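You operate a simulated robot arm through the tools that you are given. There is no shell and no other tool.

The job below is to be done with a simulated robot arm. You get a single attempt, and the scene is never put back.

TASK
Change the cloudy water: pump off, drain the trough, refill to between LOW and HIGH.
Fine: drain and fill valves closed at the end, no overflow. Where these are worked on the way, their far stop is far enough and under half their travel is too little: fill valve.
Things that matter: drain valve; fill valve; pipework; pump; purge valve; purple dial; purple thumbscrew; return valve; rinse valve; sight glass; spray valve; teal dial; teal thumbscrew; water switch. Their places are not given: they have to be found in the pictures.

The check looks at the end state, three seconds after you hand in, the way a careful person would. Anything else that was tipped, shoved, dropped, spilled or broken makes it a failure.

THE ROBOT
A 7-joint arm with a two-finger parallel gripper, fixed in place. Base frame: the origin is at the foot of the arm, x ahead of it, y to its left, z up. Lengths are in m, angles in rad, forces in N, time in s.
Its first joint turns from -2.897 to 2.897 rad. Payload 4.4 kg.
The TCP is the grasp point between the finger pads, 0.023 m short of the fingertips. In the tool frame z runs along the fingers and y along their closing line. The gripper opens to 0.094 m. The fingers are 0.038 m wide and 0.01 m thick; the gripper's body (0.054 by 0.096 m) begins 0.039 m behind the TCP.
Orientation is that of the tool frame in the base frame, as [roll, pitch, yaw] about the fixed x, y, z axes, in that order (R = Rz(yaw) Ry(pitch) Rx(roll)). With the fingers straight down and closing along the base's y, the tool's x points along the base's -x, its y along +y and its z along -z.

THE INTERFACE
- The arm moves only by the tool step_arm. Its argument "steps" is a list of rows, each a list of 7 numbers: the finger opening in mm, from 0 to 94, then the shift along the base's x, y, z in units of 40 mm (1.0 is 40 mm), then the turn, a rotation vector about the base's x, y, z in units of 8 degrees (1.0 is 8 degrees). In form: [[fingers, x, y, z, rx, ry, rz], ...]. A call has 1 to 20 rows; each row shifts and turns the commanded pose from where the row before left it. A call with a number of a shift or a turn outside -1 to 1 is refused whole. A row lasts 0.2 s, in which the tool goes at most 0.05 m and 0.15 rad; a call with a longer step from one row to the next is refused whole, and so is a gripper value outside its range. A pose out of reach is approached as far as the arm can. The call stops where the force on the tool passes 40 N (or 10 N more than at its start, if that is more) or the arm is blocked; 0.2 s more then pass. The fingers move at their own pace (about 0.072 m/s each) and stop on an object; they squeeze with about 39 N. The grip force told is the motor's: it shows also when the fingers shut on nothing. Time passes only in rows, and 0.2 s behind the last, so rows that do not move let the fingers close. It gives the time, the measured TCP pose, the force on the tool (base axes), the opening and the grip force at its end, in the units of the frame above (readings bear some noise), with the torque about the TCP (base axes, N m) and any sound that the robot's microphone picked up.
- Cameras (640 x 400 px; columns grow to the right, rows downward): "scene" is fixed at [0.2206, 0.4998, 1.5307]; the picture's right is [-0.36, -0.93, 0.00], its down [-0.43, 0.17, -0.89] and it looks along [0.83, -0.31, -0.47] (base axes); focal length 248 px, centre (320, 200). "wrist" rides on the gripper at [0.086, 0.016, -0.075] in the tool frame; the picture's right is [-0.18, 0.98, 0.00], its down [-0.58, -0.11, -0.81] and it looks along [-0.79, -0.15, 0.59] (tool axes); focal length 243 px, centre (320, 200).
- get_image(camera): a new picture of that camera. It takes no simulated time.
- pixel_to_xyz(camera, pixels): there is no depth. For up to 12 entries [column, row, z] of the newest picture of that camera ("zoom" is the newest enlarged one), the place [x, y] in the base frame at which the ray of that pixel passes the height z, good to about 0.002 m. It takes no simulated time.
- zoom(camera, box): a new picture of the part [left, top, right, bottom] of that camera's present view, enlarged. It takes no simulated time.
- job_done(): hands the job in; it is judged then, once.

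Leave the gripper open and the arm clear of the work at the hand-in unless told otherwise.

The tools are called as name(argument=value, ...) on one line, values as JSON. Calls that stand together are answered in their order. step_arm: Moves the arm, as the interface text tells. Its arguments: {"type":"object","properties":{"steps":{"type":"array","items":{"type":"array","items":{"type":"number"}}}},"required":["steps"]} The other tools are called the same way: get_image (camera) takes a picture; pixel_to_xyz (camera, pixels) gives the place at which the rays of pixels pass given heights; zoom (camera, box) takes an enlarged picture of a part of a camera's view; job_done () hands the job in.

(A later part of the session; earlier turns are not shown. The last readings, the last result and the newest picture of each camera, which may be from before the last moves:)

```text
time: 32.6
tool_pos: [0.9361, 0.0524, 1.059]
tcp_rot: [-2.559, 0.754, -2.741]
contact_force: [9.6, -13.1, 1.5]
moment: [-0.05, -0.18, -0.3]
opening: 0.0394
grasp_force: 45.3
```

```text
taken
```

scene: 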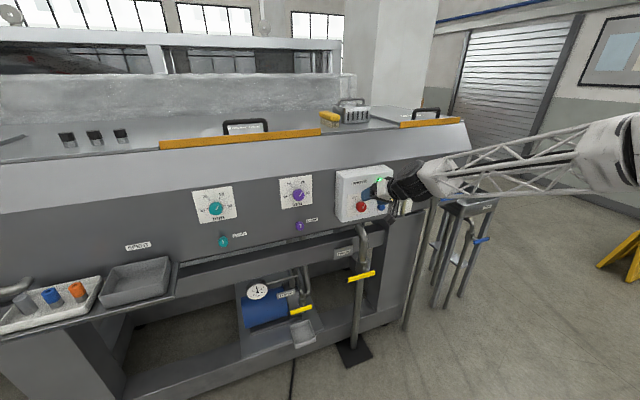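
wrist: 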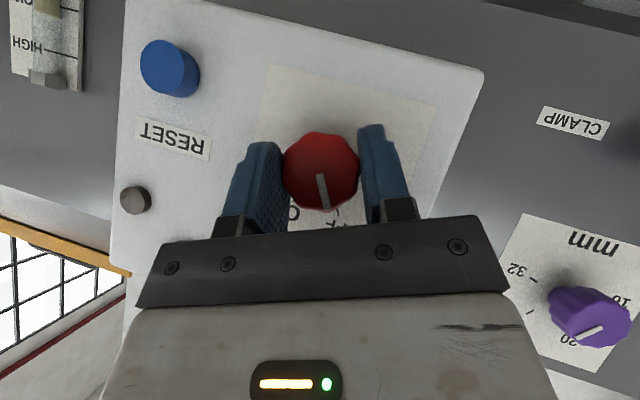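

The pointer seems to have turned a bit further when squeezed. I zoom to check against the OFF tick.

zoom(camera="wrist", box=[260, 120, 400, 240])

```text
3.33 times, centred on (330, 180) of wrist
```

zoom: 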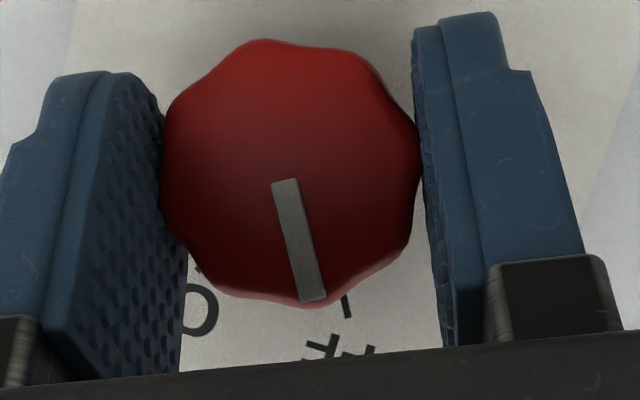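

The pointer is now parallel to the OFF tick (~14° both). I release, back out, and verify.

step_arm(steps=[[64, 0, 0, 0, 0, 0, 0], [64, 0, 0, 0, 0, 0, 0], [64, 0, 0, 0, 0, 0, 0], [64, -0.371, 0.141, 0.304, 0, 0, 0], [64, -0.371, 0.141, 0.304, 0, 0, 0], [64, -0.371, 0.141, 0.304, 0, 0, 0], [64, -0.5, 0.1, 0.3, 0, 0, 0], [64, -0.6, 0.1, 0.1, 0, 0, 0], [64, -0.7, 0, 0, 0, 0, 0], [64, -0.7, 0, 0, 0, 0, 0], [64, -0.5, 0, 0, 0, 0, 0], [64, 0, 0, 0, 0, 0, 0]])

zoom(camera="wrist", box=[280, 80, 400, 155])

zoom(camera="wrist", box=[100, 0, 260, 100])

zoom(camera="scene", box=[320, 140, 520, 265])

```text
time: 35.2
tool_pos: [0.7748, 0.0767, 1.1112]
tcp_rot: [-2.559, 0.755, -2.741]
contact_force: [0.0, -0.3, 0.3]
moment: [-0.01, -0.01, 0.0]
opening: 0.0639
grasp_force: 0.0
```

```text
5.33 times, centred on (340, 118) of wrist
```

zoom: 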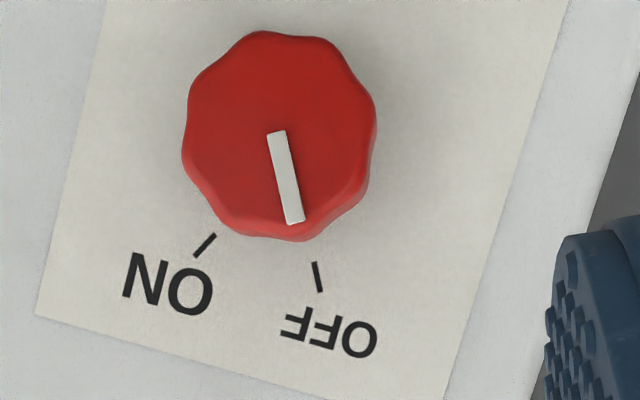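

```text
4.00 times, centred on (180, 50) of wrist
```

zoom: 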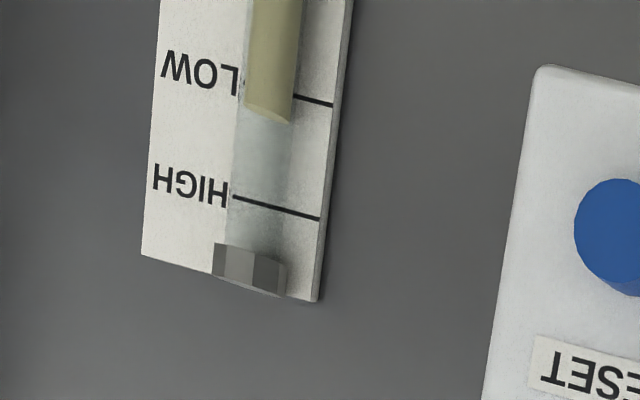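

```text
3.20 times, centred on (420, 202) of scene
```

zoom: 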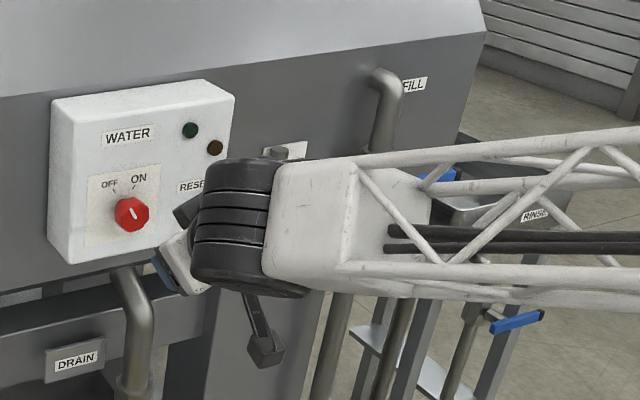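

Knob is at OFF; sight glass shows cloudy water just above LOW. Next, the drain lever. I roll the tool back to level, close the fingers into a peg, and descend in front of the drain.

step_arm(steps=[[0, -0.2, 0, -0.5, 0.7, 0, 0], [0, -0.2, 0, -0.8, 0.7, 0, 0], [0, -0.2, 0, -0.9, 0.7, 0, 0], [0, 0, 0, -0.9, 0.7, 0, 0], [0, 0, 0, -0.9, 0.6, 0, 0], [0, 0, 0, -0.9, 0, 0, 0], [0, 0, 0, -0.9, 0, 0, 0], [0, 0, 0, -0.9, 0, 0, 0], [0, 0, 0, -0.5, 0, 0, 0], [0, 0, 0, 0, 0, 0, 0]])

get_image(camera="wrist")

get_image(camera="scene")

```text
time: 37.4
tool_pos: [0.7486, 0.0779, 0.8219]
tcp_rot: [3.046, 0.833, 3.053]
contact_force: [-0.6, 0.6, 0.3]
moment: [0.02, 0.01, -0.03]
opening: 0.0003
grasp_force: 39.1
```

```text
taken
```

wrist: 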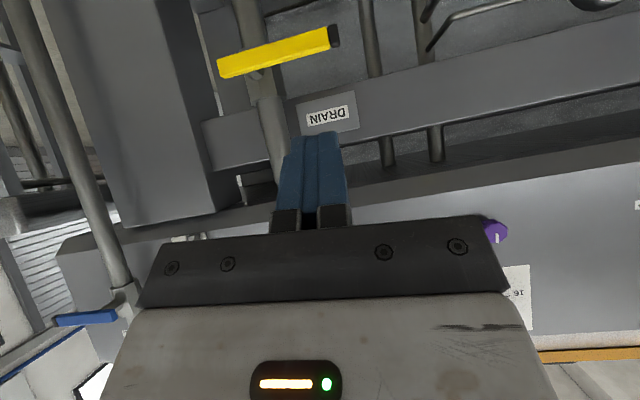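

```text
taken
```

scene: 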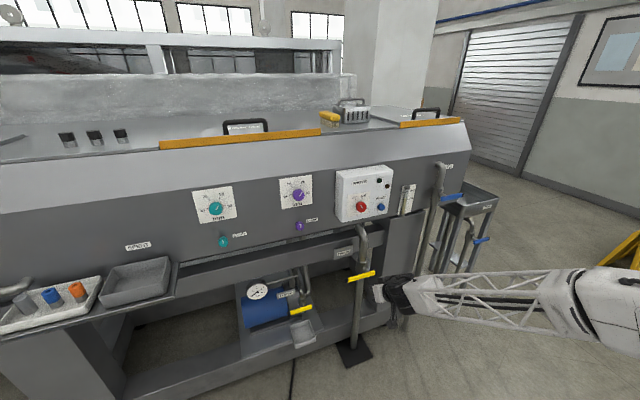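

The drain lever is visible at wrist (218,68)–(335,37). I'll zoom and triangulate with the scene view again.

zoom(camera="wrist", box=[200, 0, 360, 130])

zoom(camera="scene", box=[330, 230, 426, 290])

pixel_to_xyz(camera="wrist", pixels=[[218, 69, 0.75], [218, 69, 0.65], [329, 38, 0.75], [329, 38, 0.65], [254, 76, 0.75], [254, 76, 0.65]])

pixel_to_xyz(camera="scene", pixels=[[374.5, 272.8, 0.75], [374.5, 272.8, 0.65], [348, 280.3, 0.75], [348, 280.3, 0.65]])

```text
3.08 times, centred on (280, 65) of wrist
```

zoom: 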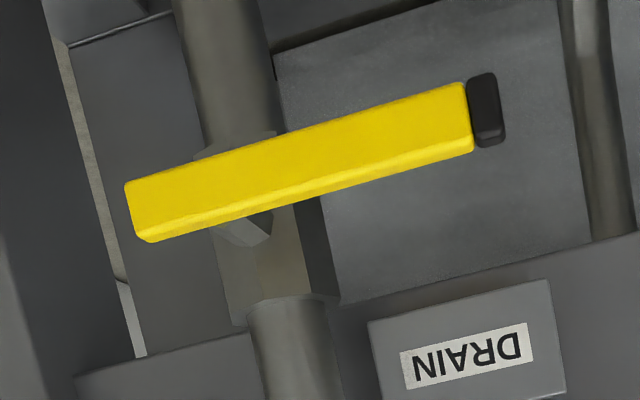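

```text
6.67 times, centred on (378, 260) of scene
```

zoom: 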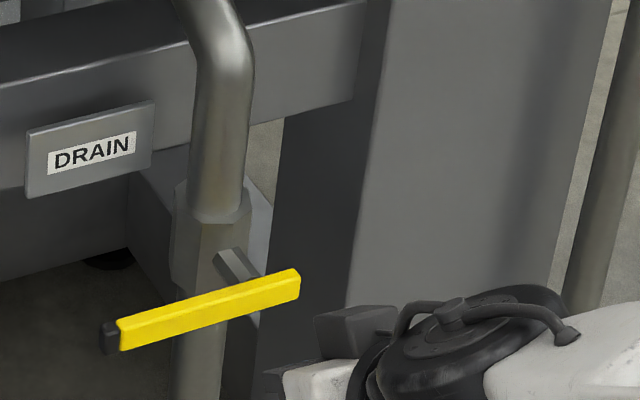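

```text
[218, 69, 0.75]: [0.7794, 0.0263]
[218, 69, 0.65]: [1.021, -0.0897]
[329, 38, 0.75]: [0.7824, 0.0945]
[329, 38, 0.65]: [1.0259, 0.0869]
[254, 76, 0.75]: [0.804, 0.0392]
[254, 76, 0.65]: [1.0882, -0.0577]
```

```text
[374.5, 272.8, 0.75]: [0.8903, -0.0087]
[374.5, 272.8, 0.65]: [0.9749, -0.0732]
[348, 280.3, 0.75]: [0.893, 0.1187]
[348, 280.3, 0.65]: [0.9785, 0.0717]
```

Lever: from y≈-0.055 to 0.088 (tip 0.10) at x≈0.951, z≈0.68; pivot near y≈-0.017. I move the closed fingers above the free end at (0.945, 0.07, 0.735).

step_arm(steps=[[0, 0.7, 0, -0.1, 0, 0, 0], [0, 0.7, 0, -0.2, 0, 0, 0], [0, 0.7, -0.1, -0.3, 0, 0, 0], [0, 0.7, -0.1, -0.4, 0, 0, 0], [0, 0.7, 0, -0.4, 0, 0, 0], [0, 0.7, 0, -0.4, 0, 0, 0], [0, 0.7, 0, -0.3, 0, 0, 0], [0, 0, 0, 0, 0, 0, 0]])

get_image(camera="wrist")

zoom(camera="scene", box=[310, 220, 438, 300])

```text
time: 39.2
tool_pos: [0.9429, 0.0683, 0.7385]
tcp_rot: [3.045, 0.832, 3.051]
contact_force: [0.7, 0.6, 0.3]
moment: [-0.01, 0.03, 0.0]
opening: 0.0002
grasp_force: 38.4
```

```text
taken
```

wrist: 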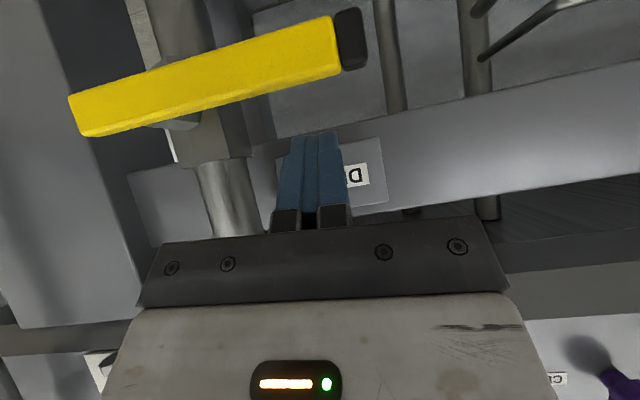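

```text
5.00 times, centred on (374, 260) of scene
```

zoom: 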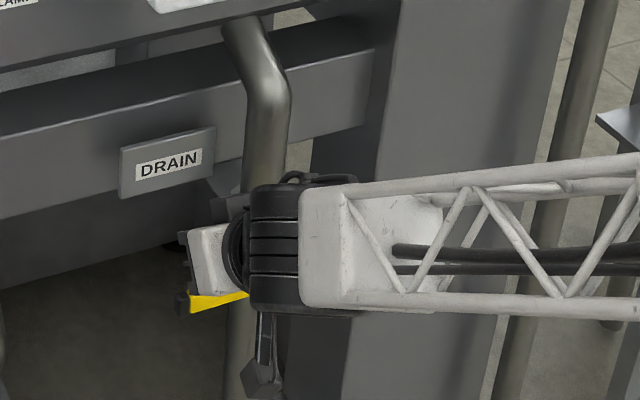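

The peg sits above the lever's free end. I push gently down to see whether it swings that way.

step_arm(steps=[[0, 0, 0, -0.4, 0, 0, 0], [0, 0, 0, -0.3, 0, 0, 0], [0, 0, 0, -0.25, 0, 0, 0], [0, 0, 0, -0.25, 0, 0, 0], [0, 0, 0, -0.25, 0, 0, 0]])

get_image(camera="wrist")

```text
time: 39.8
tool_pos: [0.9468, 0.0695, 0.7214]
tcp_rot: [3.046, 0.837, 3.054]
contact_force: [-0.6, 0.3, 7.6]
moment: [0.02, -0.01, 0.11]
opening: 0.0001
grasp_force: 39.2
stopped in row 2: the force on the tool passed its limit at 58 N (the readings are from after the stop); the commanded pose is now the measured one
```

```text
taken
```

wrist: 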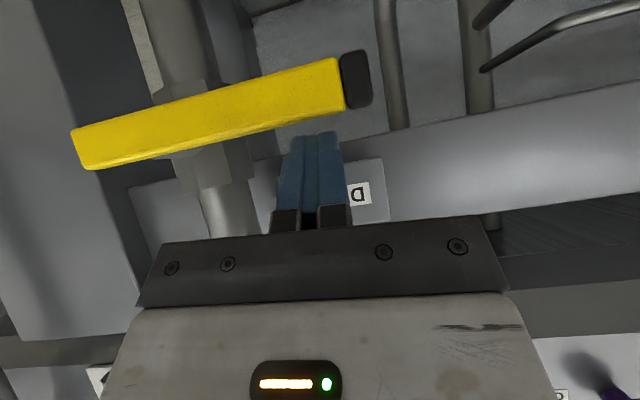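

Contact was made at z≈0.721 with an impact spike. I push slowly to see if the lever yields.

step_arm(steps=[[0, 0, 0, -0.08, 0, 0, 0], [0, 0, 0, -0.08, 0, 0, 0], [0, 0, 0, -0.08, 0, 0, 0], [0, 0, 0, -0.08, 0, 0, 0], [0, 0, 0, -0.08, 0, 0, 0], [0, 0, 0, -0.08, 0, 0, 0]])

get_image(camera="wrist")

```text
time: 40.3
tool_pos: [0.9493, 0.0701, 0.7196]
tcp_rot: [3.044, 0.844, 3.051]
contact_force: [1.2, 0.2, 7.3]
moment: [-0.01, -0.06, 0.02]
opening: 0.0002
grasp_force: 39.1
stopped in row 2: the force on the tool passed its limit at 45 N (the readings are from after the stop); the commanded pose is now the measured one
```

```text
taken
```

wrist: 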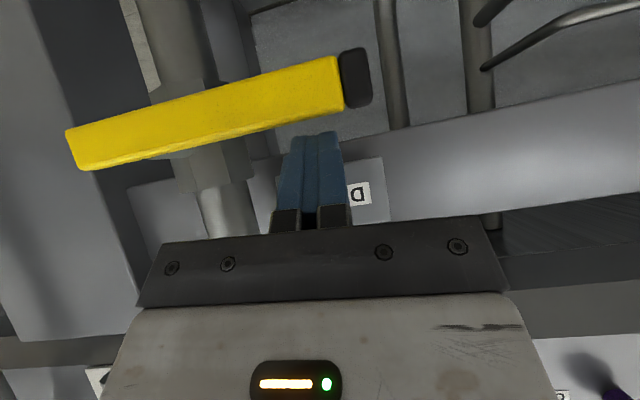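

The lever resists downward push (45 N, no motion), so the closed stop is on that side; it must swing up. I retreat and try flattening the nose-down angle, ready to push from below.

step_arm(steps=[[0, -0.2, 0, 0.5, 0, 0, 0], [0, -0.8, 0.2, 0.2, 0, 0, 0], [0, -0.8, 0.2, 0, 0, 0, 0], [0, -0.8, 0, 0, 0, 0, 0], [0, 0, 0, -0.5, 0, -1, 0], [0, 0, 0, -0.5, 0, -1, 0], [0, 0, 0, -0.5, 0, -1, 0], [0, 0, 0, -0.5, 0, 0, 0], [0, 0, 0, 0, 0, 0, 0]])

get_image(camera="wrist")

get_image(camera="scene")

```text
time: 42.3
tool_pos: [0.8543, 0.1292, 0.6824]
tcp_rot: [3.046, 1.256, 3.046]
contact_force: [0.7, 0.0, 0.8]
moment: [0.02, 0.02, -0.01]
opening: 0.0
grasp_force: 39.2
out of reach, approached as far as the arm can: row 6, 7, 8
```

```text
taken
```

wrist: 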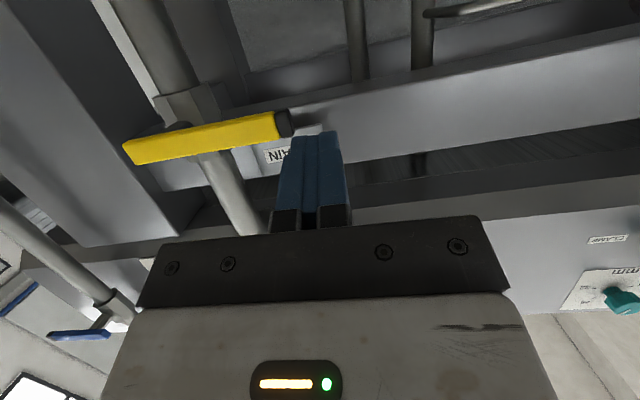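

```text
taken
```

scene: 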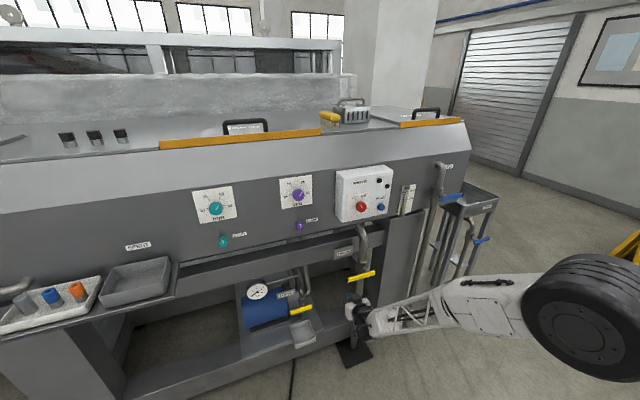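

Now only 18° nose-down, but the arm was pushed to y=0.129 by its limit. I'll yaw the tool a few degrees toward -y and step back toward y=0.075, going below the lever height.

step_arm(steps=[[0, 0, -0.2, -0.2, 0, 0.3, -0.5], [0, 0, -0.3, -0.2, 0, 0.3, -0.5], [0, 0, -0.3, -0.3, 0, 0.3, -0.5], [0, 0, -0.3, -0.3, 0, 0.3, 0], [0, 0, -0.2, -0.3, 0, 0, 0], [0, 0, 0, 0, 0, 0, 0]])

```text
time: 43.7
tool_pos: [0.8511, 0.0755, 0.6312]
tcp_rot: [3.041, 1.093, 2.843]
contact_force: [0.1, -0.3, -0.4]
moment: [-0.01, -0.02, 0.02]
opening: 0.0
grasp_force: 38.5
```

No limit now; tool axis (0.87, -0.16, -0.46), 27° nose-down. I advance under the lever's free end to (0.955, 0.07, 0.632).

step_arm(steps=[[0, 0.52, 0, 0, 0, 0, 0], [0, 0.52, 0, 0, 0, 0, 0], [0, 0.52, 0, 0, 0, 0, 0], [0, 0.52, 0, 0, 0, 0, 0], [0, 0.5, 0, 0, 0, 0, 0], [0, 0, 0, 0, 0, 0, 0]])

get_image(camera="wrist")

zoom(camera="scene", box=[310, 220, 438, 300])

```text
time: 45.1
tool_pos: [0.9545, 0.0768, 0.6304]
tcp_rot: [3.044, 1.095, 2.844]
contact_force: [-0.2, -0.3, 0.7]
moment: [0.03, -0.01, 0.02]
opening: 0.0
grasp_force: 39.2
```

```text
taken
```

wrist: 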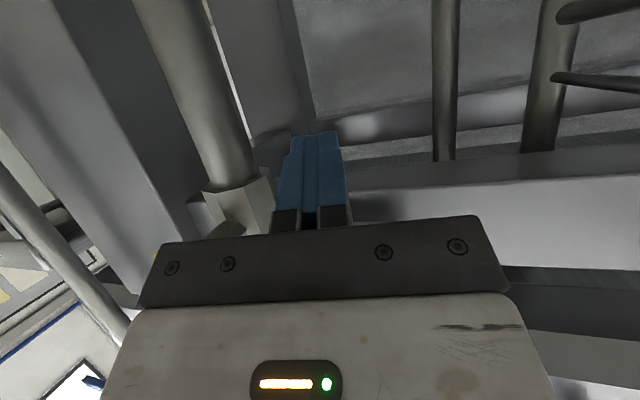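

```text
5.00 times, centred on (374, 260) of scene
```

zoom: 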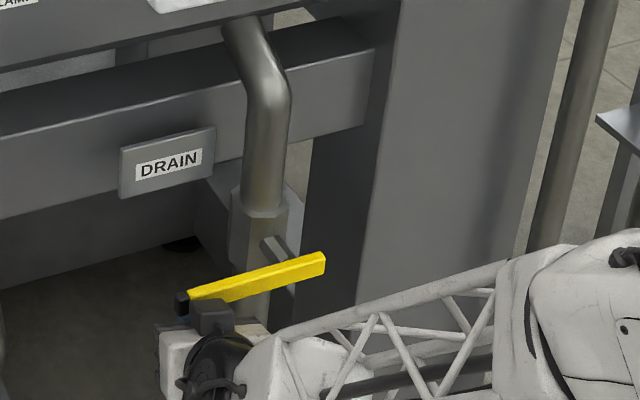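

The peg is under the lever's free end. I push up slowly.

step_arm(steps=[[0, 0, 0, 0.2, 0, 0, 0], [0, 0, 0, 0.15, 0, 0, 0], [0, 0, 0, 0.15, 0, 0, 0], [0, 0, 0, 0.15, 0, 0, 0], [0, 0, 0, 0.15, 0, 0, 0], [0, 0, 0, 0.15, 0, 0, 0]])

zoom(camera="scene", box=[310, 220, 438, 300])

```text
time: 46.5
tool_pos: [0.9558, 0.0776, 0.6686]
tcp_rot: [3.042, 1.097, 2.844]
contact_force: [-1.2, 0.2, -1.6]
moment: [0.03, -0.05, -0.06]
opening: 0.0
grasp_force: 38.8
```

```text
5.00 times, centred on (374, 260) of scene
```

zoom: 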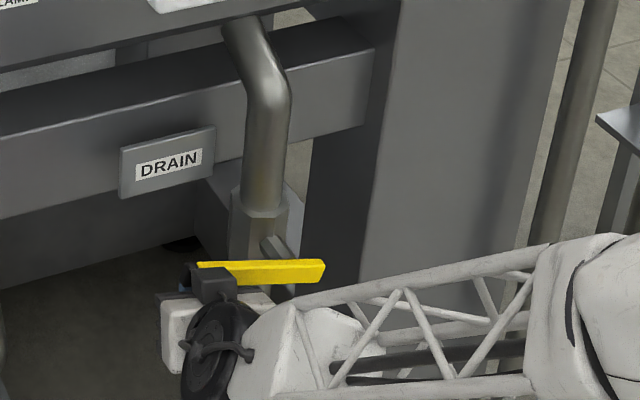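

The lever swings up easily. I follow the arc upward in small steps.

step_arm(steps=[[0, 0, -0.014, 0.195, 0, 0, 0], [0, 0, -0.014, 0.195, 0, 0, 0], [0, 0, -0.014, 0.195, 0, 0, 0], [0, 0, -0.014, 0.195, 0, 0, 0], [0, 0, -0.086, 0.198, 0, 0, 0], [0, 0, -0.086, 0.198, 0, 0, 0], [0, 0, -0.086, 0.198, 0, 0, 0], [0, 0, -0.086, 0.198, 0, 0, 0], [0, 0, -0.16, 0.128, 0, 0, 0], [0, 0, -0.16, 0.128, 0, 0, 0], [0, 0, -0.16, 0.128, 0, 0, 0], [0, 0, -0.16, 0.128, 0, 0, 0]])

zoom(camera="scene", box=[310, 220, 438, 300])

get_image(camera="wrist")

```text
time: 49.1
tool_pos: [0.9566, 0.0345, 0.7519]
tcp_rot: [3.041, 1.097, 2.842]
contact_force: [-0.3, 0.3, -0.5]
moment: [-0.04, 0.03, 0.01]
opening: 0.0001
grasp_force: 38.8
```

```text
5.00 times, centred on (374, 260) of scene
```

zoom: 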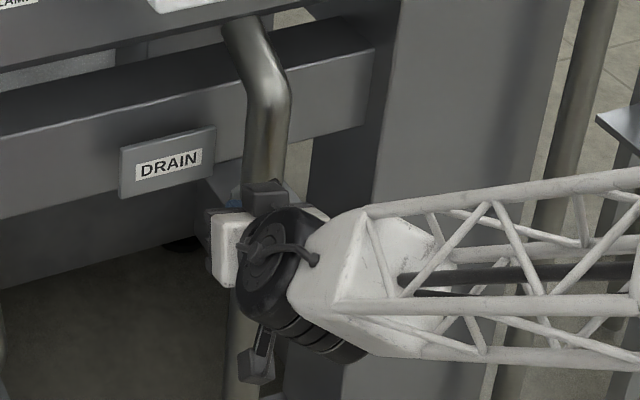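

```text
taken
```

wrist: 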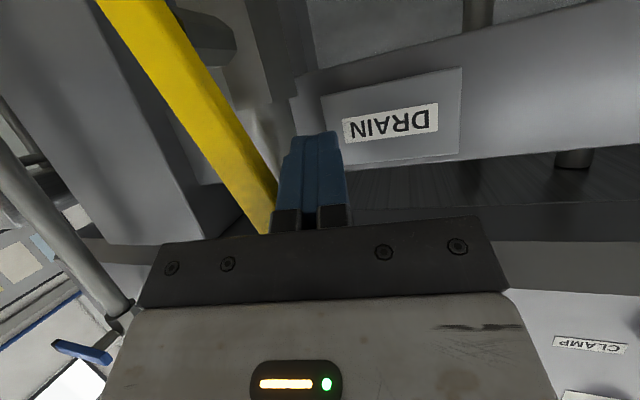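

The lever is at ~65-70°. I push the rest in -y until it's along the pipe.

step_arm(steps=[[0, 0, -0.16, 0.03, 0, 0, 0], [0, 0, -0.16, 0.03, 0, 0, 0], [0, 0, -0.16, 0.02, 0, 0, 0], [0, 0, -0.15, 0, 0, 0, 0], [0, 0, -0.12, 0, 0, 0, 0], [0, 0, -0.1, 0, 0, 0, 0]])

get_image(camera="wrist")

get_image(camera="scene")

```text
time: 50.5
tool_pos: [0.9553, 0.0029, 0.7566]
tcp_rot: [3.041, 1.096, 2.845]
contact_force: [-4.8, 34.2, 5.3]
moment: [-0.77, -0.08, -0.08]
opening: 0.0
grasp_force: 39.3
```

```text
taken
```

wrist: 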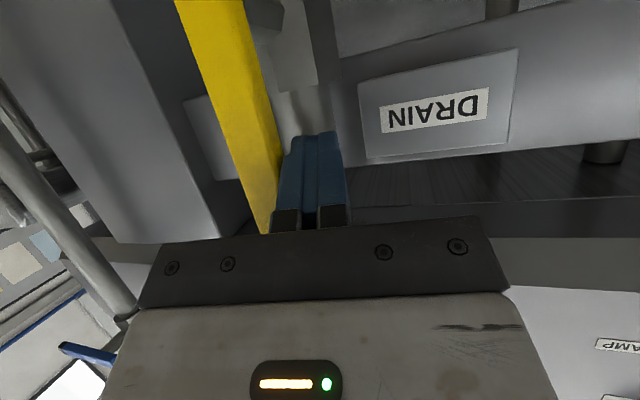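

```text
taken
```

scene: 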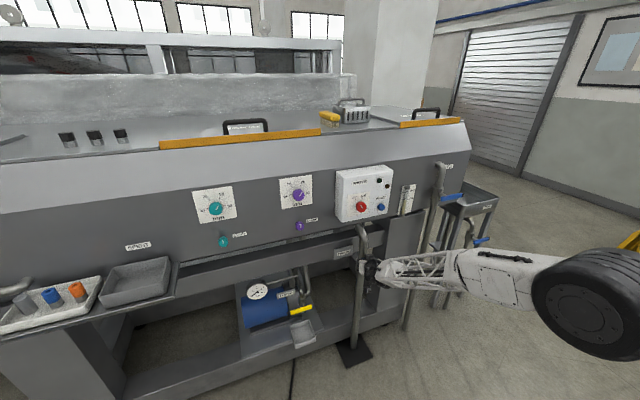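

The lever is vertical at its stop (34 N). I ease off +y, back out, and watch the sight glass.

step_arm(steps=[[0, 0, 0.3, 0, 0, 0, 0], [0, -0.3, 0.3, 0, 0, 0, 0], [0, -0.8, 0, 0, 0, 0, 0], [0, -0.8, 0, 0, 0, 0, 0], [0, 0, 0, 0, 0, 0, 0]])

zoom(camera="scene", box=[330, 160, 426, 290])

zoom(camera="scene", box=[390, 170, 438, 220])

```text
time: 51.7
tool_pos: [0.8778, 0.0256, 0.7541]
tcp_rot: [3.041, 1.097, 2.842]
contact_force: [0.4, 1.1, 0.3]
moment: [-0.01, 0.01, 0.03]
opening: 0.0
grasp_force: 38.9
```

```text
3.08 times, centred on (378, 225) of scene
```

zoom: 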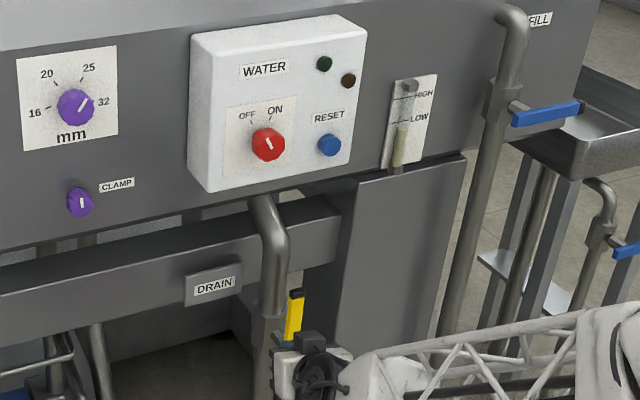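

```text
8.00 times, centred on (414, 195) of scene
```

zoom: 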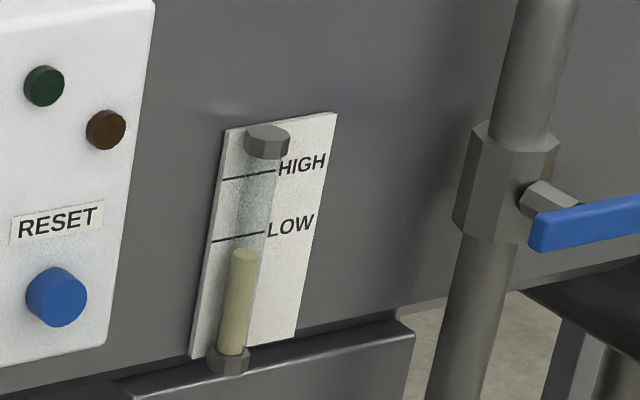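

The level is now below LOW and falling — draining works. I wait a few seconds and re-check.

step_arm(steps=[[0, 0, 0, 0, 0, 0, 0], [0, 0, 0, 0, 0, 0, 0], [0, 0, 0, 0, 0, 0, 0], [0, 0, 0, 0, 0, 0, 0], [0, 0, 0, 0, 0, 0, 0], [0, 0, 0, 0, 0, 0, 0], [0, 0, 0, 0, 0, 0, 0], [0, 0, 0, 0, 0, 0, 0], [0, 0, 0, 0, 0, 0, 0], [0, 0, 0, 0, 0, 0, 0]])

zoom(camera="scene", box=[390, 170, 438, 220])

get_image(camera="wrist")

```text
time: 53.9
tool_pos: [0.878, 0.0258, 0.7544]
tcp_rot: [3.044, 1.095, 2.841]
contact_force: [-0.2, 0.2, -0.5]
moment: [0.0, 0.0, -0.01]
opening: 0.0
grasp_force: 38.7
```

```text
8.00 times, centred on (414, 195) of scene
```

zoom: 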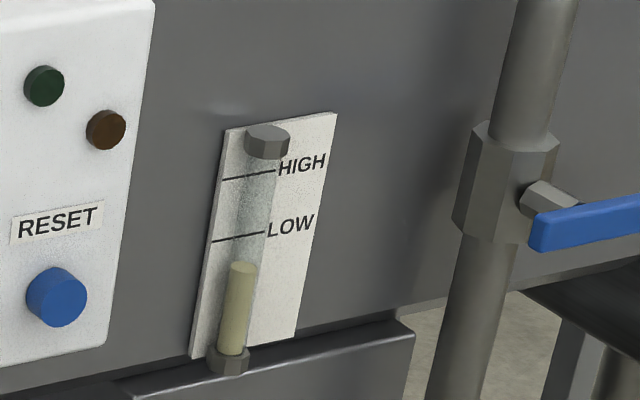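

```text
taken
```

wrist: 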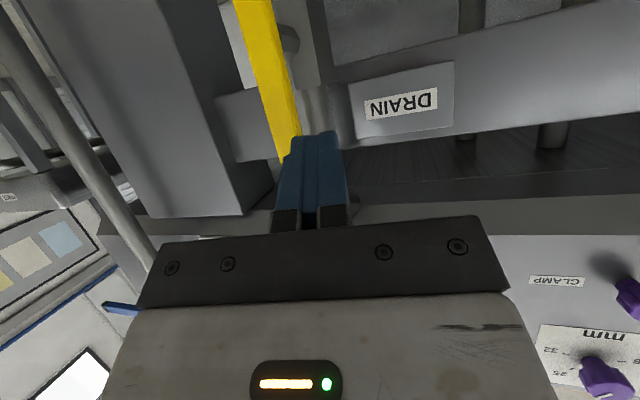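

The level falls about 12 zoomed px per 2.2 s, with ~85 left. While it drains I'll reposition the peg to the -y side of the upright lever (staying back at x≈0.87).

step_arm(steps=[[0, -0.2, -0.3, 0, 0, 0, 0], [0, 0, -0.4, 0, 0, 0, 0], [0, 0, -0.4, 0, 0, 0, 0], [0, 0, -0.4, 0, 0, 0, 0], [0, 0, -0.4, 0, 0, 0, 0], [0, 0, -0.3, 0, 0, 0, 0], [0, 0, 0, 0, 0, 0, 0], [0, 0, 0, 0, 0, 0, 0], [0, 0, 0, 0, 0, 0, 0], [0, 0, 0, 0, 0, 0, 0], [0, 0, 0, 0, 0, 0, 0], [0, 0, 0, 0, 0, 0, 0], [0, 0, 0, 0, 0, 0, 0], [0, 0, 0, 0, 0, 0, 0], [0, 0, 0, 0, 0, 0, 0], [0, 0, 0, 0, 0, 0, 0], [0, 0, 0, 0, 0, 0, 0], [0, 0, 0, 0, 0, 0, 0], [0, 0, 0, 0, 0, 0, 0], [0, 0, 0, 0, 0, 0, 0]])

zoom(camera="scene", box=[390, 170, 438, 220])

get_image(camera="wrist")

get_image(camera="scene")

```text
time: 58.1
tool_pos: [0.8722, -0.0617, 0.7563]
tcp_rot: [3.043, 1.097, 2.844]
contact_force: [0.3, 0.7, -1.2]
moment: [0.0, 0.04, 0.02]
opening: 0.0
grasp_force: 39.1
```

```text
8.00 times, centred on (414, 195) of scene
```

zoom: 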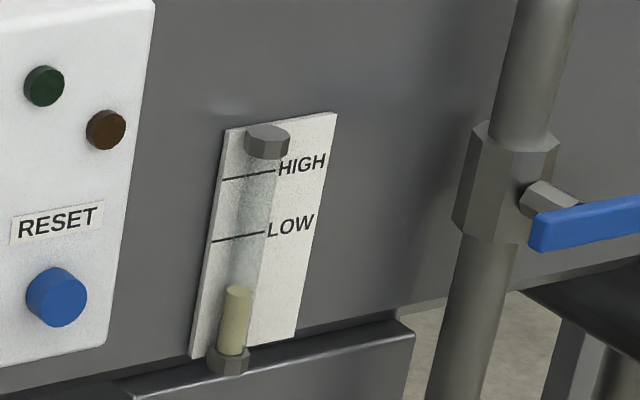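

```text
taken
```

wrist: 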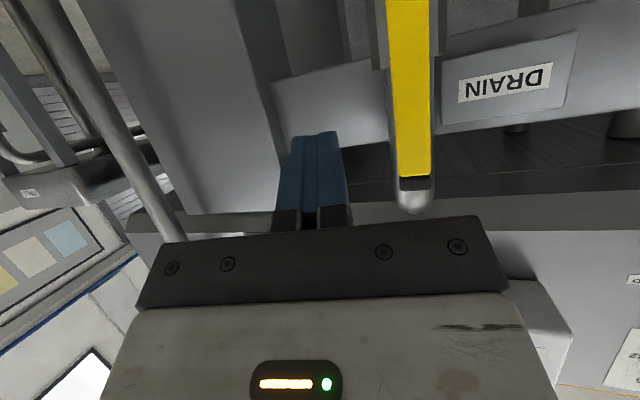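

```text
taken
```

scene: 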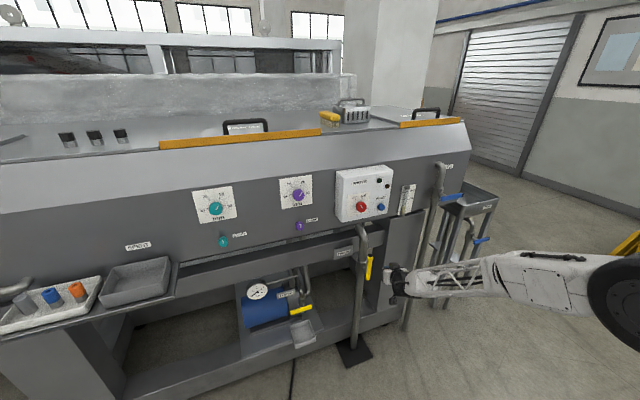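

Level is at ~290 px, 60 px remain (~12 s). I wait.

step_arm(steps=[[0, 0, 0, 0, 0, 0, 0], [0, 0, 0, 0, 0, 0, 0], [0, 0, 0, 0, 0, 0, 0], [0, 0, 0, 0, 0, 0, 0], [0, 0, 0, 0, 0, 0, 0], [0, 0, 0, 0, 0, 0, 0], [0, 0, 0, 0, 0, 0, 0], [0, 0, 0, 0, 0, 0, 0], [0, 0, 0, 0, 0, 0, 0], [0, 0, 0, 0, 0, 0, 0], [0, 0, 0, 0, 0, 0, 0], [0, 0, 0, 0, 0, 0, 0], [0, 0, 0, 0, 0, 0, 0], [0, 0, 0, 0, 0, 0, 0], [0, 0, 0, 0, 0, 0, 0], [0, 0, 0, 0, 0, 0, 0], [0, 0, 0, 0, 0, 0, 0], [0, 0, 0, 0, 0, 0, 0], [0, 0, 0, 0, 0, 0, 0], [0, 0, 0, 0, 0, 0, 0]])

step_arm(steps=[[0, 0, 0, 0, 0, 0, 0], [0, 0, 0, 0, 0, 0, 0], [0, 0, 0, 0, 0, 0, 0], [0, 0, 0, 0, 0, 0, 0], [0, 0, 0, 0, 0, 0, 0], [0, 0, 0, 0, 0, 0, 0], [0, 0, 0, 0, 0, 0, 0], [0, 0, 0, 0, 0, 0, 0], [0, 0, 0, 0, 0, 0, 0], [0, 0, 0, 0, 0, 0, 0], [0, 0, 0, 0, 0, 0, 0], [0, 0, 0, 0, 0, 0, 0], [0, 0, 0, 0, 0, 0, 0], [0, 0, 0, 0, 0, 0, 0], [0, 0, 0, 0, 0, 0, 0], [0, 0, 0, 0, 0, 0, 0], [0, 0, 0, 0, 0, 0, 0], [0, 0, 0, 0, 0, 0, 0], [0, 0, 0, 0, 0, 0, 0], [0, 0, 0, 0, 0, 0, 0]])

step_arm(steps=[[0, 0, 0, 0, 0, 0, 0], [0, 0, 0, 0, 0, 0, 0], [0, 0, 0, 0, 0, 0, 0], [0, 0, 0, 0, 0, 0, 0], [0, 0, 0, 0, 0, 0, 0], [0, 0, 0, 0, 0, 0, 0], [0, 0, 0, 0, 0, 0, 0], [0, 0, 0, 0, 0, 0, 0], [0, 0, 0, 0, 0, 0, 0], [0, 0, 0, 0, 0, 0, 0], [0, 0, 0, 0, 0, 0, 0], [0, 0, 0, 0, 0, 0, 0], [0, 0, 0, 0, 0, 0, 0], [0, 0, 0, 0, 0, 0, 0], [0, 0, 0, 0, 0, 0, 0], [0, 0, 0, 0, 0, 0, 0], [0, 0, 0, 0, 0, 0, 0], [0, 0, 0, 0, 0, 0, 0], [0, 0, 0, 0, 0, 0, 0], [0, 0, 0, 0, 0, 0, 0]])

zoom(camera="scene", box=[390, 170, 438, 220])

```text
time: 62.3
tool_pos: [0.8712, -0.063, 0.7556]
tcp_rot: [3.04, 1.098, 2.843]
contact_force: [-0.3, -0.8, -0.5]
moment: [0.02, -0.01, 0.01]
opening: 0.0002
grasp_force: 39.1
```

```text
time: 66.5
tool_pos: [0.8718, -0.0634, 0.7558]
tcp_rot: [3.041, 1.096, 2.844]
contact_force: [-0.6, 0.0, -1.1]
moment: [0.0, 0.01, -0.01]
opening: 0.0
grasp_force: 39.2
```

```text
time: 70.7
tool_pos: [0.8712, -0.0642, 0.7564]
tcp_rot: [3.042, 1.096, 2.844]
contact_force: [-0.5, 0.1, -0.8]
moment: [-0.01, -0.01, 0.04]
opening: 0.0
grasp_force: 39.1
```

```text
8.00 times, centred on (414, 195) of scene
```

zoom: 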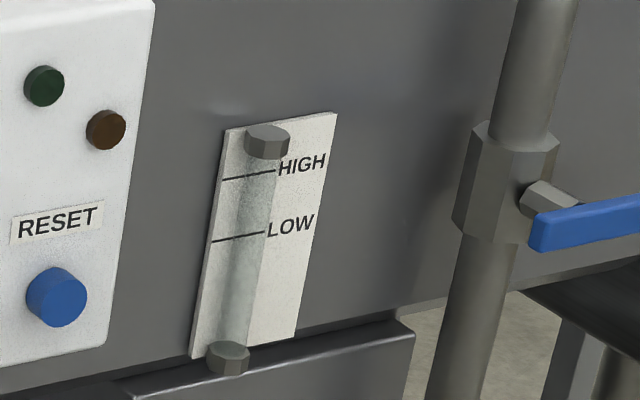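

The sight glass is empty. I allow several more seconds for any residue, moving the peg forward beside the lever meanwhile.

step_arm(steps=[[0, 0, 0, 0, 0, 0, 0], [0, 0, 0, 0, 0, 0, 0], [0, 0, 0, 0, 0, 0, 0], [0, 0, 0, 0, 0, 0, 0], [0, 0, 0, 0, 0, 0, 0], [0, 0, 0, 0, 0, 0, 0], [0, 0, 0, 0, 0, 0, 0], [0, 0, 0, 0, 0, 0, 0], [0, 0, 0, 0, 0, 0, 0], [0, 0, 0, 0, 0, 0, 0], [0, 0, 0, 0, 0, 0, 0], [0, 0, 0, 0, 0, 0, 0], [0, 0, 0, 0, 0, 0, 0], [0, 0, 0, 0, 0, 0, 0], [0, 0, 0, 0, 0, 0, 0], [0, 0, 0, 0, 0, 0, 0], [0, 0, 0, 0, 0, 0, 0], [0, 0, 0, 0, 0, 0, 0], [0, 0, 0, 0, 0, 0, 0], [0, 0, 0, 0, 0, 0, 0]])

step_arm(steps=[[0, 0, 0, 0, 0, 0, 0], [0, 0, 0, 0, 0, 0, 0], [0, 0, 0, 0, 0, 0, 0], [0, 0, 0, 0, 0, 0, 0], [0, 0, 0, 0, 0, 0, 0], [0, 0, 0, 0, 0, 0, 0], [0, 0, 0, 0, 0, 0, 0], [0, 0, 0, 0, 0, 0, 0], [0, 0.4, 0, 0, 0, 0, 0], [0, 0.4, 0, 0, 0, 0, 0], [0, 0.4, 0, 0, 0, 0, 0], [0, 0.4, 0, 0, 0, 0, 0], [0, 0.3, 0, 0, 0, 0, 0], [0, 0.2, 0, 0, 0, 0, 0], [0, 0, 0, 0, 0, 0, 0]])

get_image(camera="wrist")

zoom(camera="scene", box=[310, 220, 438, 300])

```text
time: 74.9
tool_pos: [0.871, -0.0628, 0.7556]
tcp_rot: [3.043, 1.096, 2.843]
contact_force: [0.2, -0.3, 0.3]
moment: [0.02, 0.0, 0.0]
opening: 0.0
grasp_force: 39.0
```

```text
time: 78.1
tool_pos: [0.9554, -0.0642, 0.7554]
tcp_rot: [3.042, 1.097, 2.843]
contact_force: [0.3, -0.6, 0.4]
moment: [0.0, -0.03, 0.0]
opening: 0.0002
grasp_force: 39.1
```

```text
taken
```

wrist: 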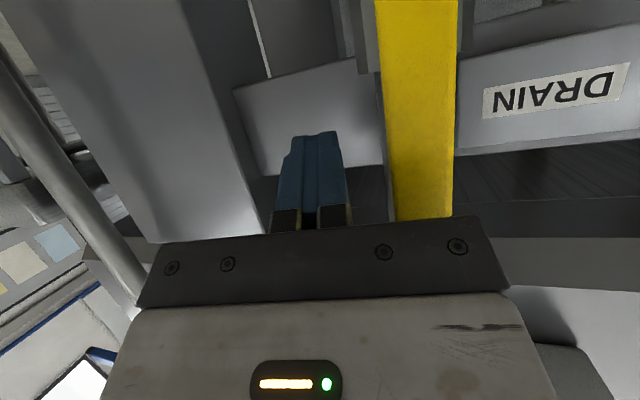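

```text
5.00 times, centred on (374, 260) of scene
```

zoom: 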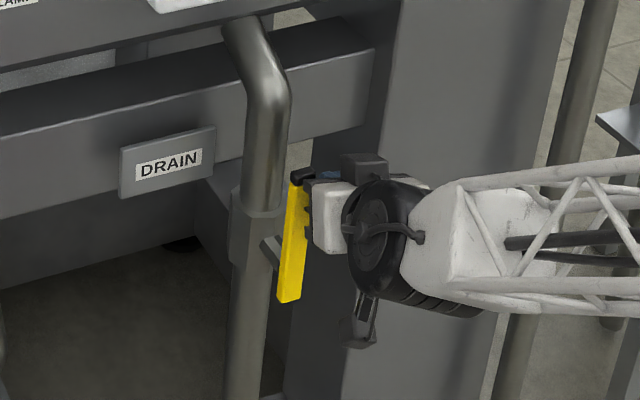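

The peg is on the -y side of the upright lever. I push +y and follow the arc down toward closed.

step_arm(steps=[[0, 0, 0.225, 0, 0, 0, 0], [0, 0, 0.225, 0, 0, 0, 0], [0, 0, 0.225, 0, 0, 0, 0], [0, 0, 0.163, 0.05, 0, 0, 0], [0, 0, 0.163, 0.05, 0, 0, 0], [0, 0, 0.163, 0.05, 0, 0, 0], [0, 0, 0.163, 0.05, 0, 0, 0], [0, 0, 0.181, 0, 0, 0, 0], [0, 0, 0.181, 0, 0, 0, 0], [0, 0, 0.181, -0.02, 0, 0, 0], [0, 0, 0.181, -0.02, 0, 0, 0], [0, 0, 0.15, -0.088, 0, 0, 0], [0, 0, 0.15, -0.088, 0, 0, 0], [0, 0, 0.15, -0.088, 0, 0, 0], [0, 0, 0.15, -0.088, 0, 0, 0]])

get_image(camera="wrist")

zoom(camera="scene", box=[310, 220, 438, 300])

```text
time: 81.3
tool_pos: [0.9546, 0.0427, 0.7479]
tcp_rot: [3.042, 1.095, 2.841]
contact_force: [0.8, -0.4, 0.2]
moment: [-0.04, 0.01, -0.02]
opening: 0.0
grasp_force: 38.9
```

```text
taken
```

wrist: 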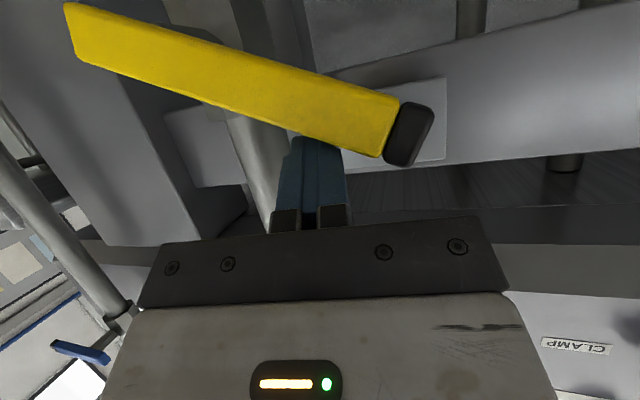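

```text
5.00 times, centred on (374, 260) of scene
```

zoom: 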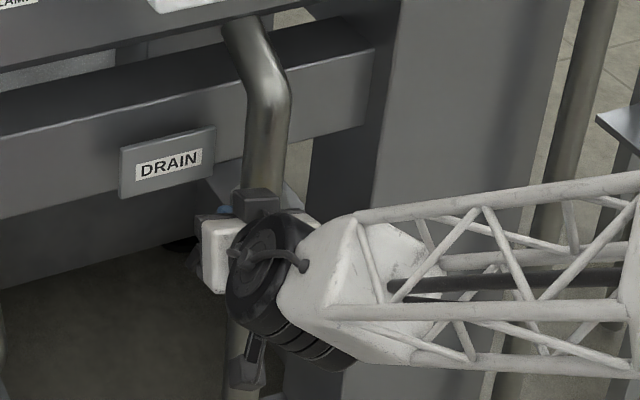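

The lever is following and is ~30° from closed. I continue down until the closed stop pushes back.

step_arm(steps=[[0, 0, 0.125, -0.15, 0, 0, 0], [0, 0, 0.125, -0.15, 0, 0, 0], [0, 0, 0.125, -0.15, 0, 0, 0], [0, 0, 0.1, -0.15, 0, 0, 0], [0, 0, 0.05, -0.11, 0, 0, 0], [0, 0, 0.05, -0.11, 0, 0, 0], [0, 0, 0, -0.11, 0, 0, 0], [0, 0, 0, -0.1, 0, 0, 0], [0, 0, 0, -0.1, 0, 0, 0], [0, 0, 0, -0.1, 0, 0, 0]])

get_image(camera="wrist")

```text
time: 83.3
tool_pos: [0.9594, 0.0669, 0.7106]
tcp_rot: [3.032, 1.105, 2.832]
contact_force: [4.4, -0.8, 4.7]
moment: [-0.01, -0.09, -0.04]
opening: 0.0003
grasp_force: 38.5
stopped in row 9: the force on the tool passed its limit at 45 N (the readings are from after the stop); the commanded pose is now the measured one
```

```text
taken
```

wrist: 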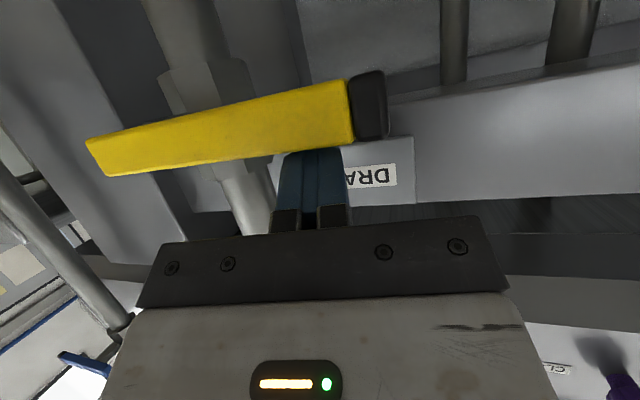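

It hit the closed stop (45 N). I lift off, back out, and check the lever from the scene camera.

step_arm(steps=[[0, 0, 0, 0.4, 0, 0, 0], [0, -0.5, 0, 0.4, 0, 0, 0], [0, -0.9, -0.3, 0.3, 0, 0, 0], [0, -0.9, -0.5, 0.3, 0, 0, 0], [0, -0.9, -0.5, 0.3, 0, 0, 0], [0, -0.3, -0.5, 0.3, 0, 0, 0], [0, 0, 0, 0, 0, 0, 0]])

get_image(camera="wrist")

get_image(camera="scene")

zoom(camera="scene", box=[310, 220, 438, 300])

```text
time: 84.9
tool_pos: [0.8184, -0.0087, 0.7879]
tcp_rot: [3.035, 1.102, 2.836]
contact_force: [-0.1, 0.8, 0.1]
moment: [-0.04, 0.02, 0.01]
opening: 0.0
grasp_force: 38.8
```

```text
taken
```

wrist: 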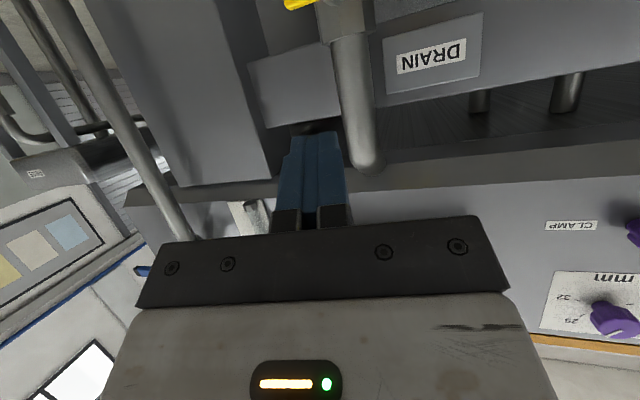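

```text
taken
```

scene: 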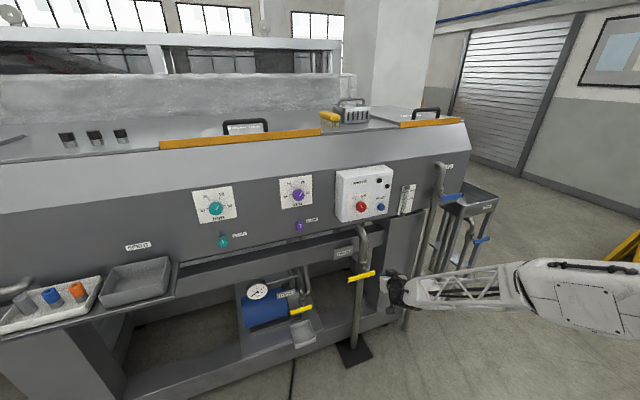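

```text
5.00 times, centred on (374, 260) of scene
```

zoom: 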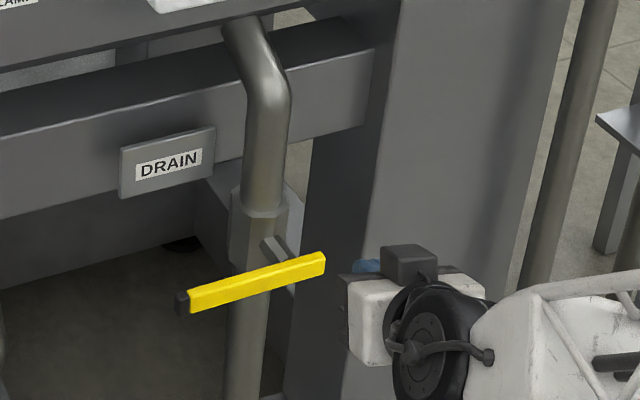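

Drain lever is back crosswise as at the start. Now to the fill valve: I move to a stage near (0.78, -0.38, 1.1), yawing to face it.

step_arm(steps=[[0, -0.3, -0.5, 0.7, 0, 0, 0], [0, -0.2, -0.75, 0.65, 0, 0, -0.2], [0, -0.2, -0.75, 0.65, 0, 0, -0.2], [0, 0, -0.75, 0.65, 0, 0, -0.2], [0, 0, -0.75, 0.65, 0, 0, -0.2], [0, 0, -0.75, 0.65, 0, 0, -0.2], [0, 0, -0.75, 0.65, 0, 0, -0.2], [0, 0, -0.75, 0.65, 0, 0, -0.2], [0, 0, -0.75, 0.65, 0, 0, -0.2], [0, 0, -0.75, 0.65, 0, 0, -0.2], [0, 0, -0.75, 0.65, 0, 0, -0.2], [0, 0, -0.75, 0.65, 0, 0, -0.2], [0, 0, 0, 0, 0, 0, 0]])

get_image(camera="wrist")

get_image(camera="scene")

```text
time: 87.7
tool_pos: [0.7903, -0.3558, 1.1049]
tcp_rot: [3.032, 1.103, 2.531]
contact_force: [0.6, 0.2, 0.3]
moment: [-0.02, -0.03, -0.01]
opening: 0.0001
grasp_force: 38.6
```

```text
taken
```

wrist: 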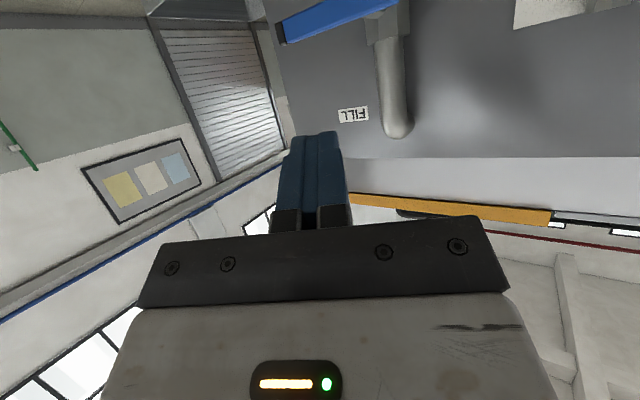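

```text
taken
```

scene: 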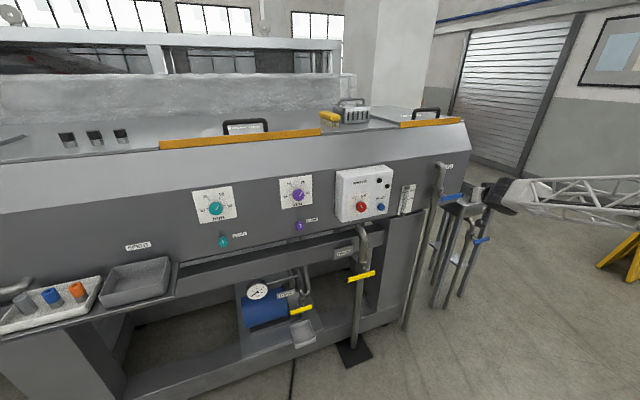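

Reached without limits and the sight glass stays visible. I lower a bit to bring the whole fill lever in view.

step_arm(steps=[[0, -0.5, -0.3, -0.4, 0, 0, 0], [0, -0.5, -0.3, -0.4, 0, 0, 0], [0, 0, 0, 0, 0, 0, 0]])

zoom(camera="wrist", box=[220, 0, 480, 162])

get_image(camera="wrist")

zoom(camera="scene", box=[400, 150, 496, 210])

```text
time: 88.5
tool_pos: [0.7521, -0.3804, 1.072]
tcp_rot: [3.036, 1.105, 2.529]
contact_force: [-0.6, -0.2, 0.5]
moment: [0.02, -0.03, -0.01]
opening: 0.0
grasp_force: 39.3
```

```text
2.46 times, centred on (350, 81) of wrist
```

zoom: 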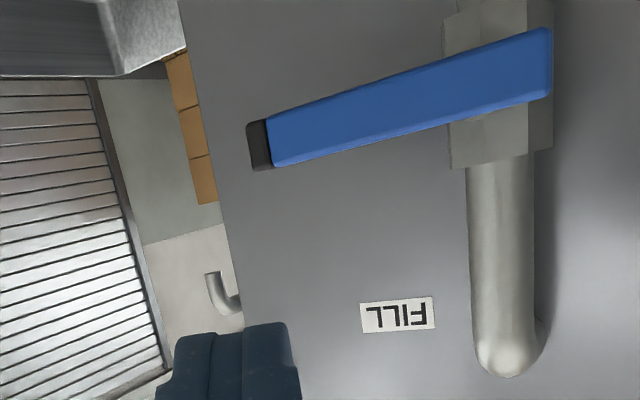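

```text
taken
```

wrist: 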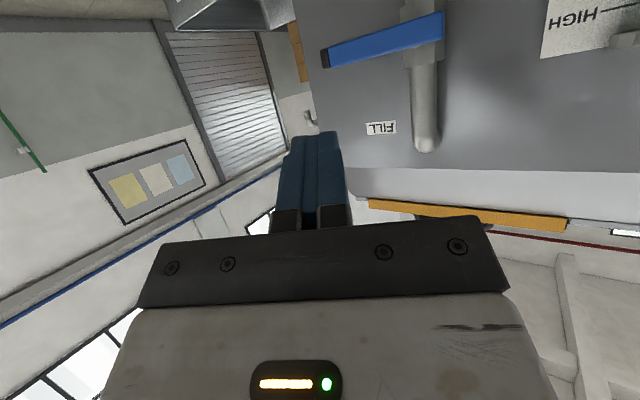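

```text
6.67 times, centred on (448, 180) of scene
```

zoom: 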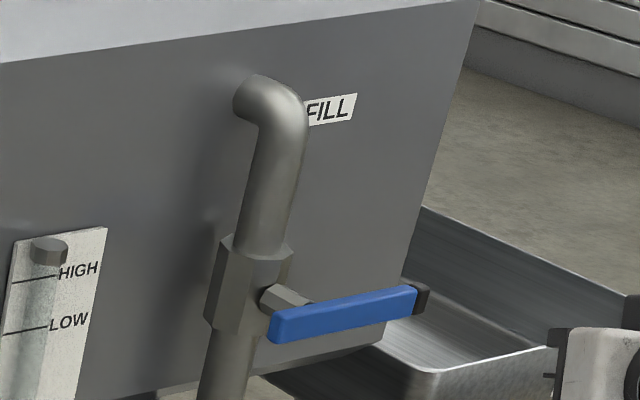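

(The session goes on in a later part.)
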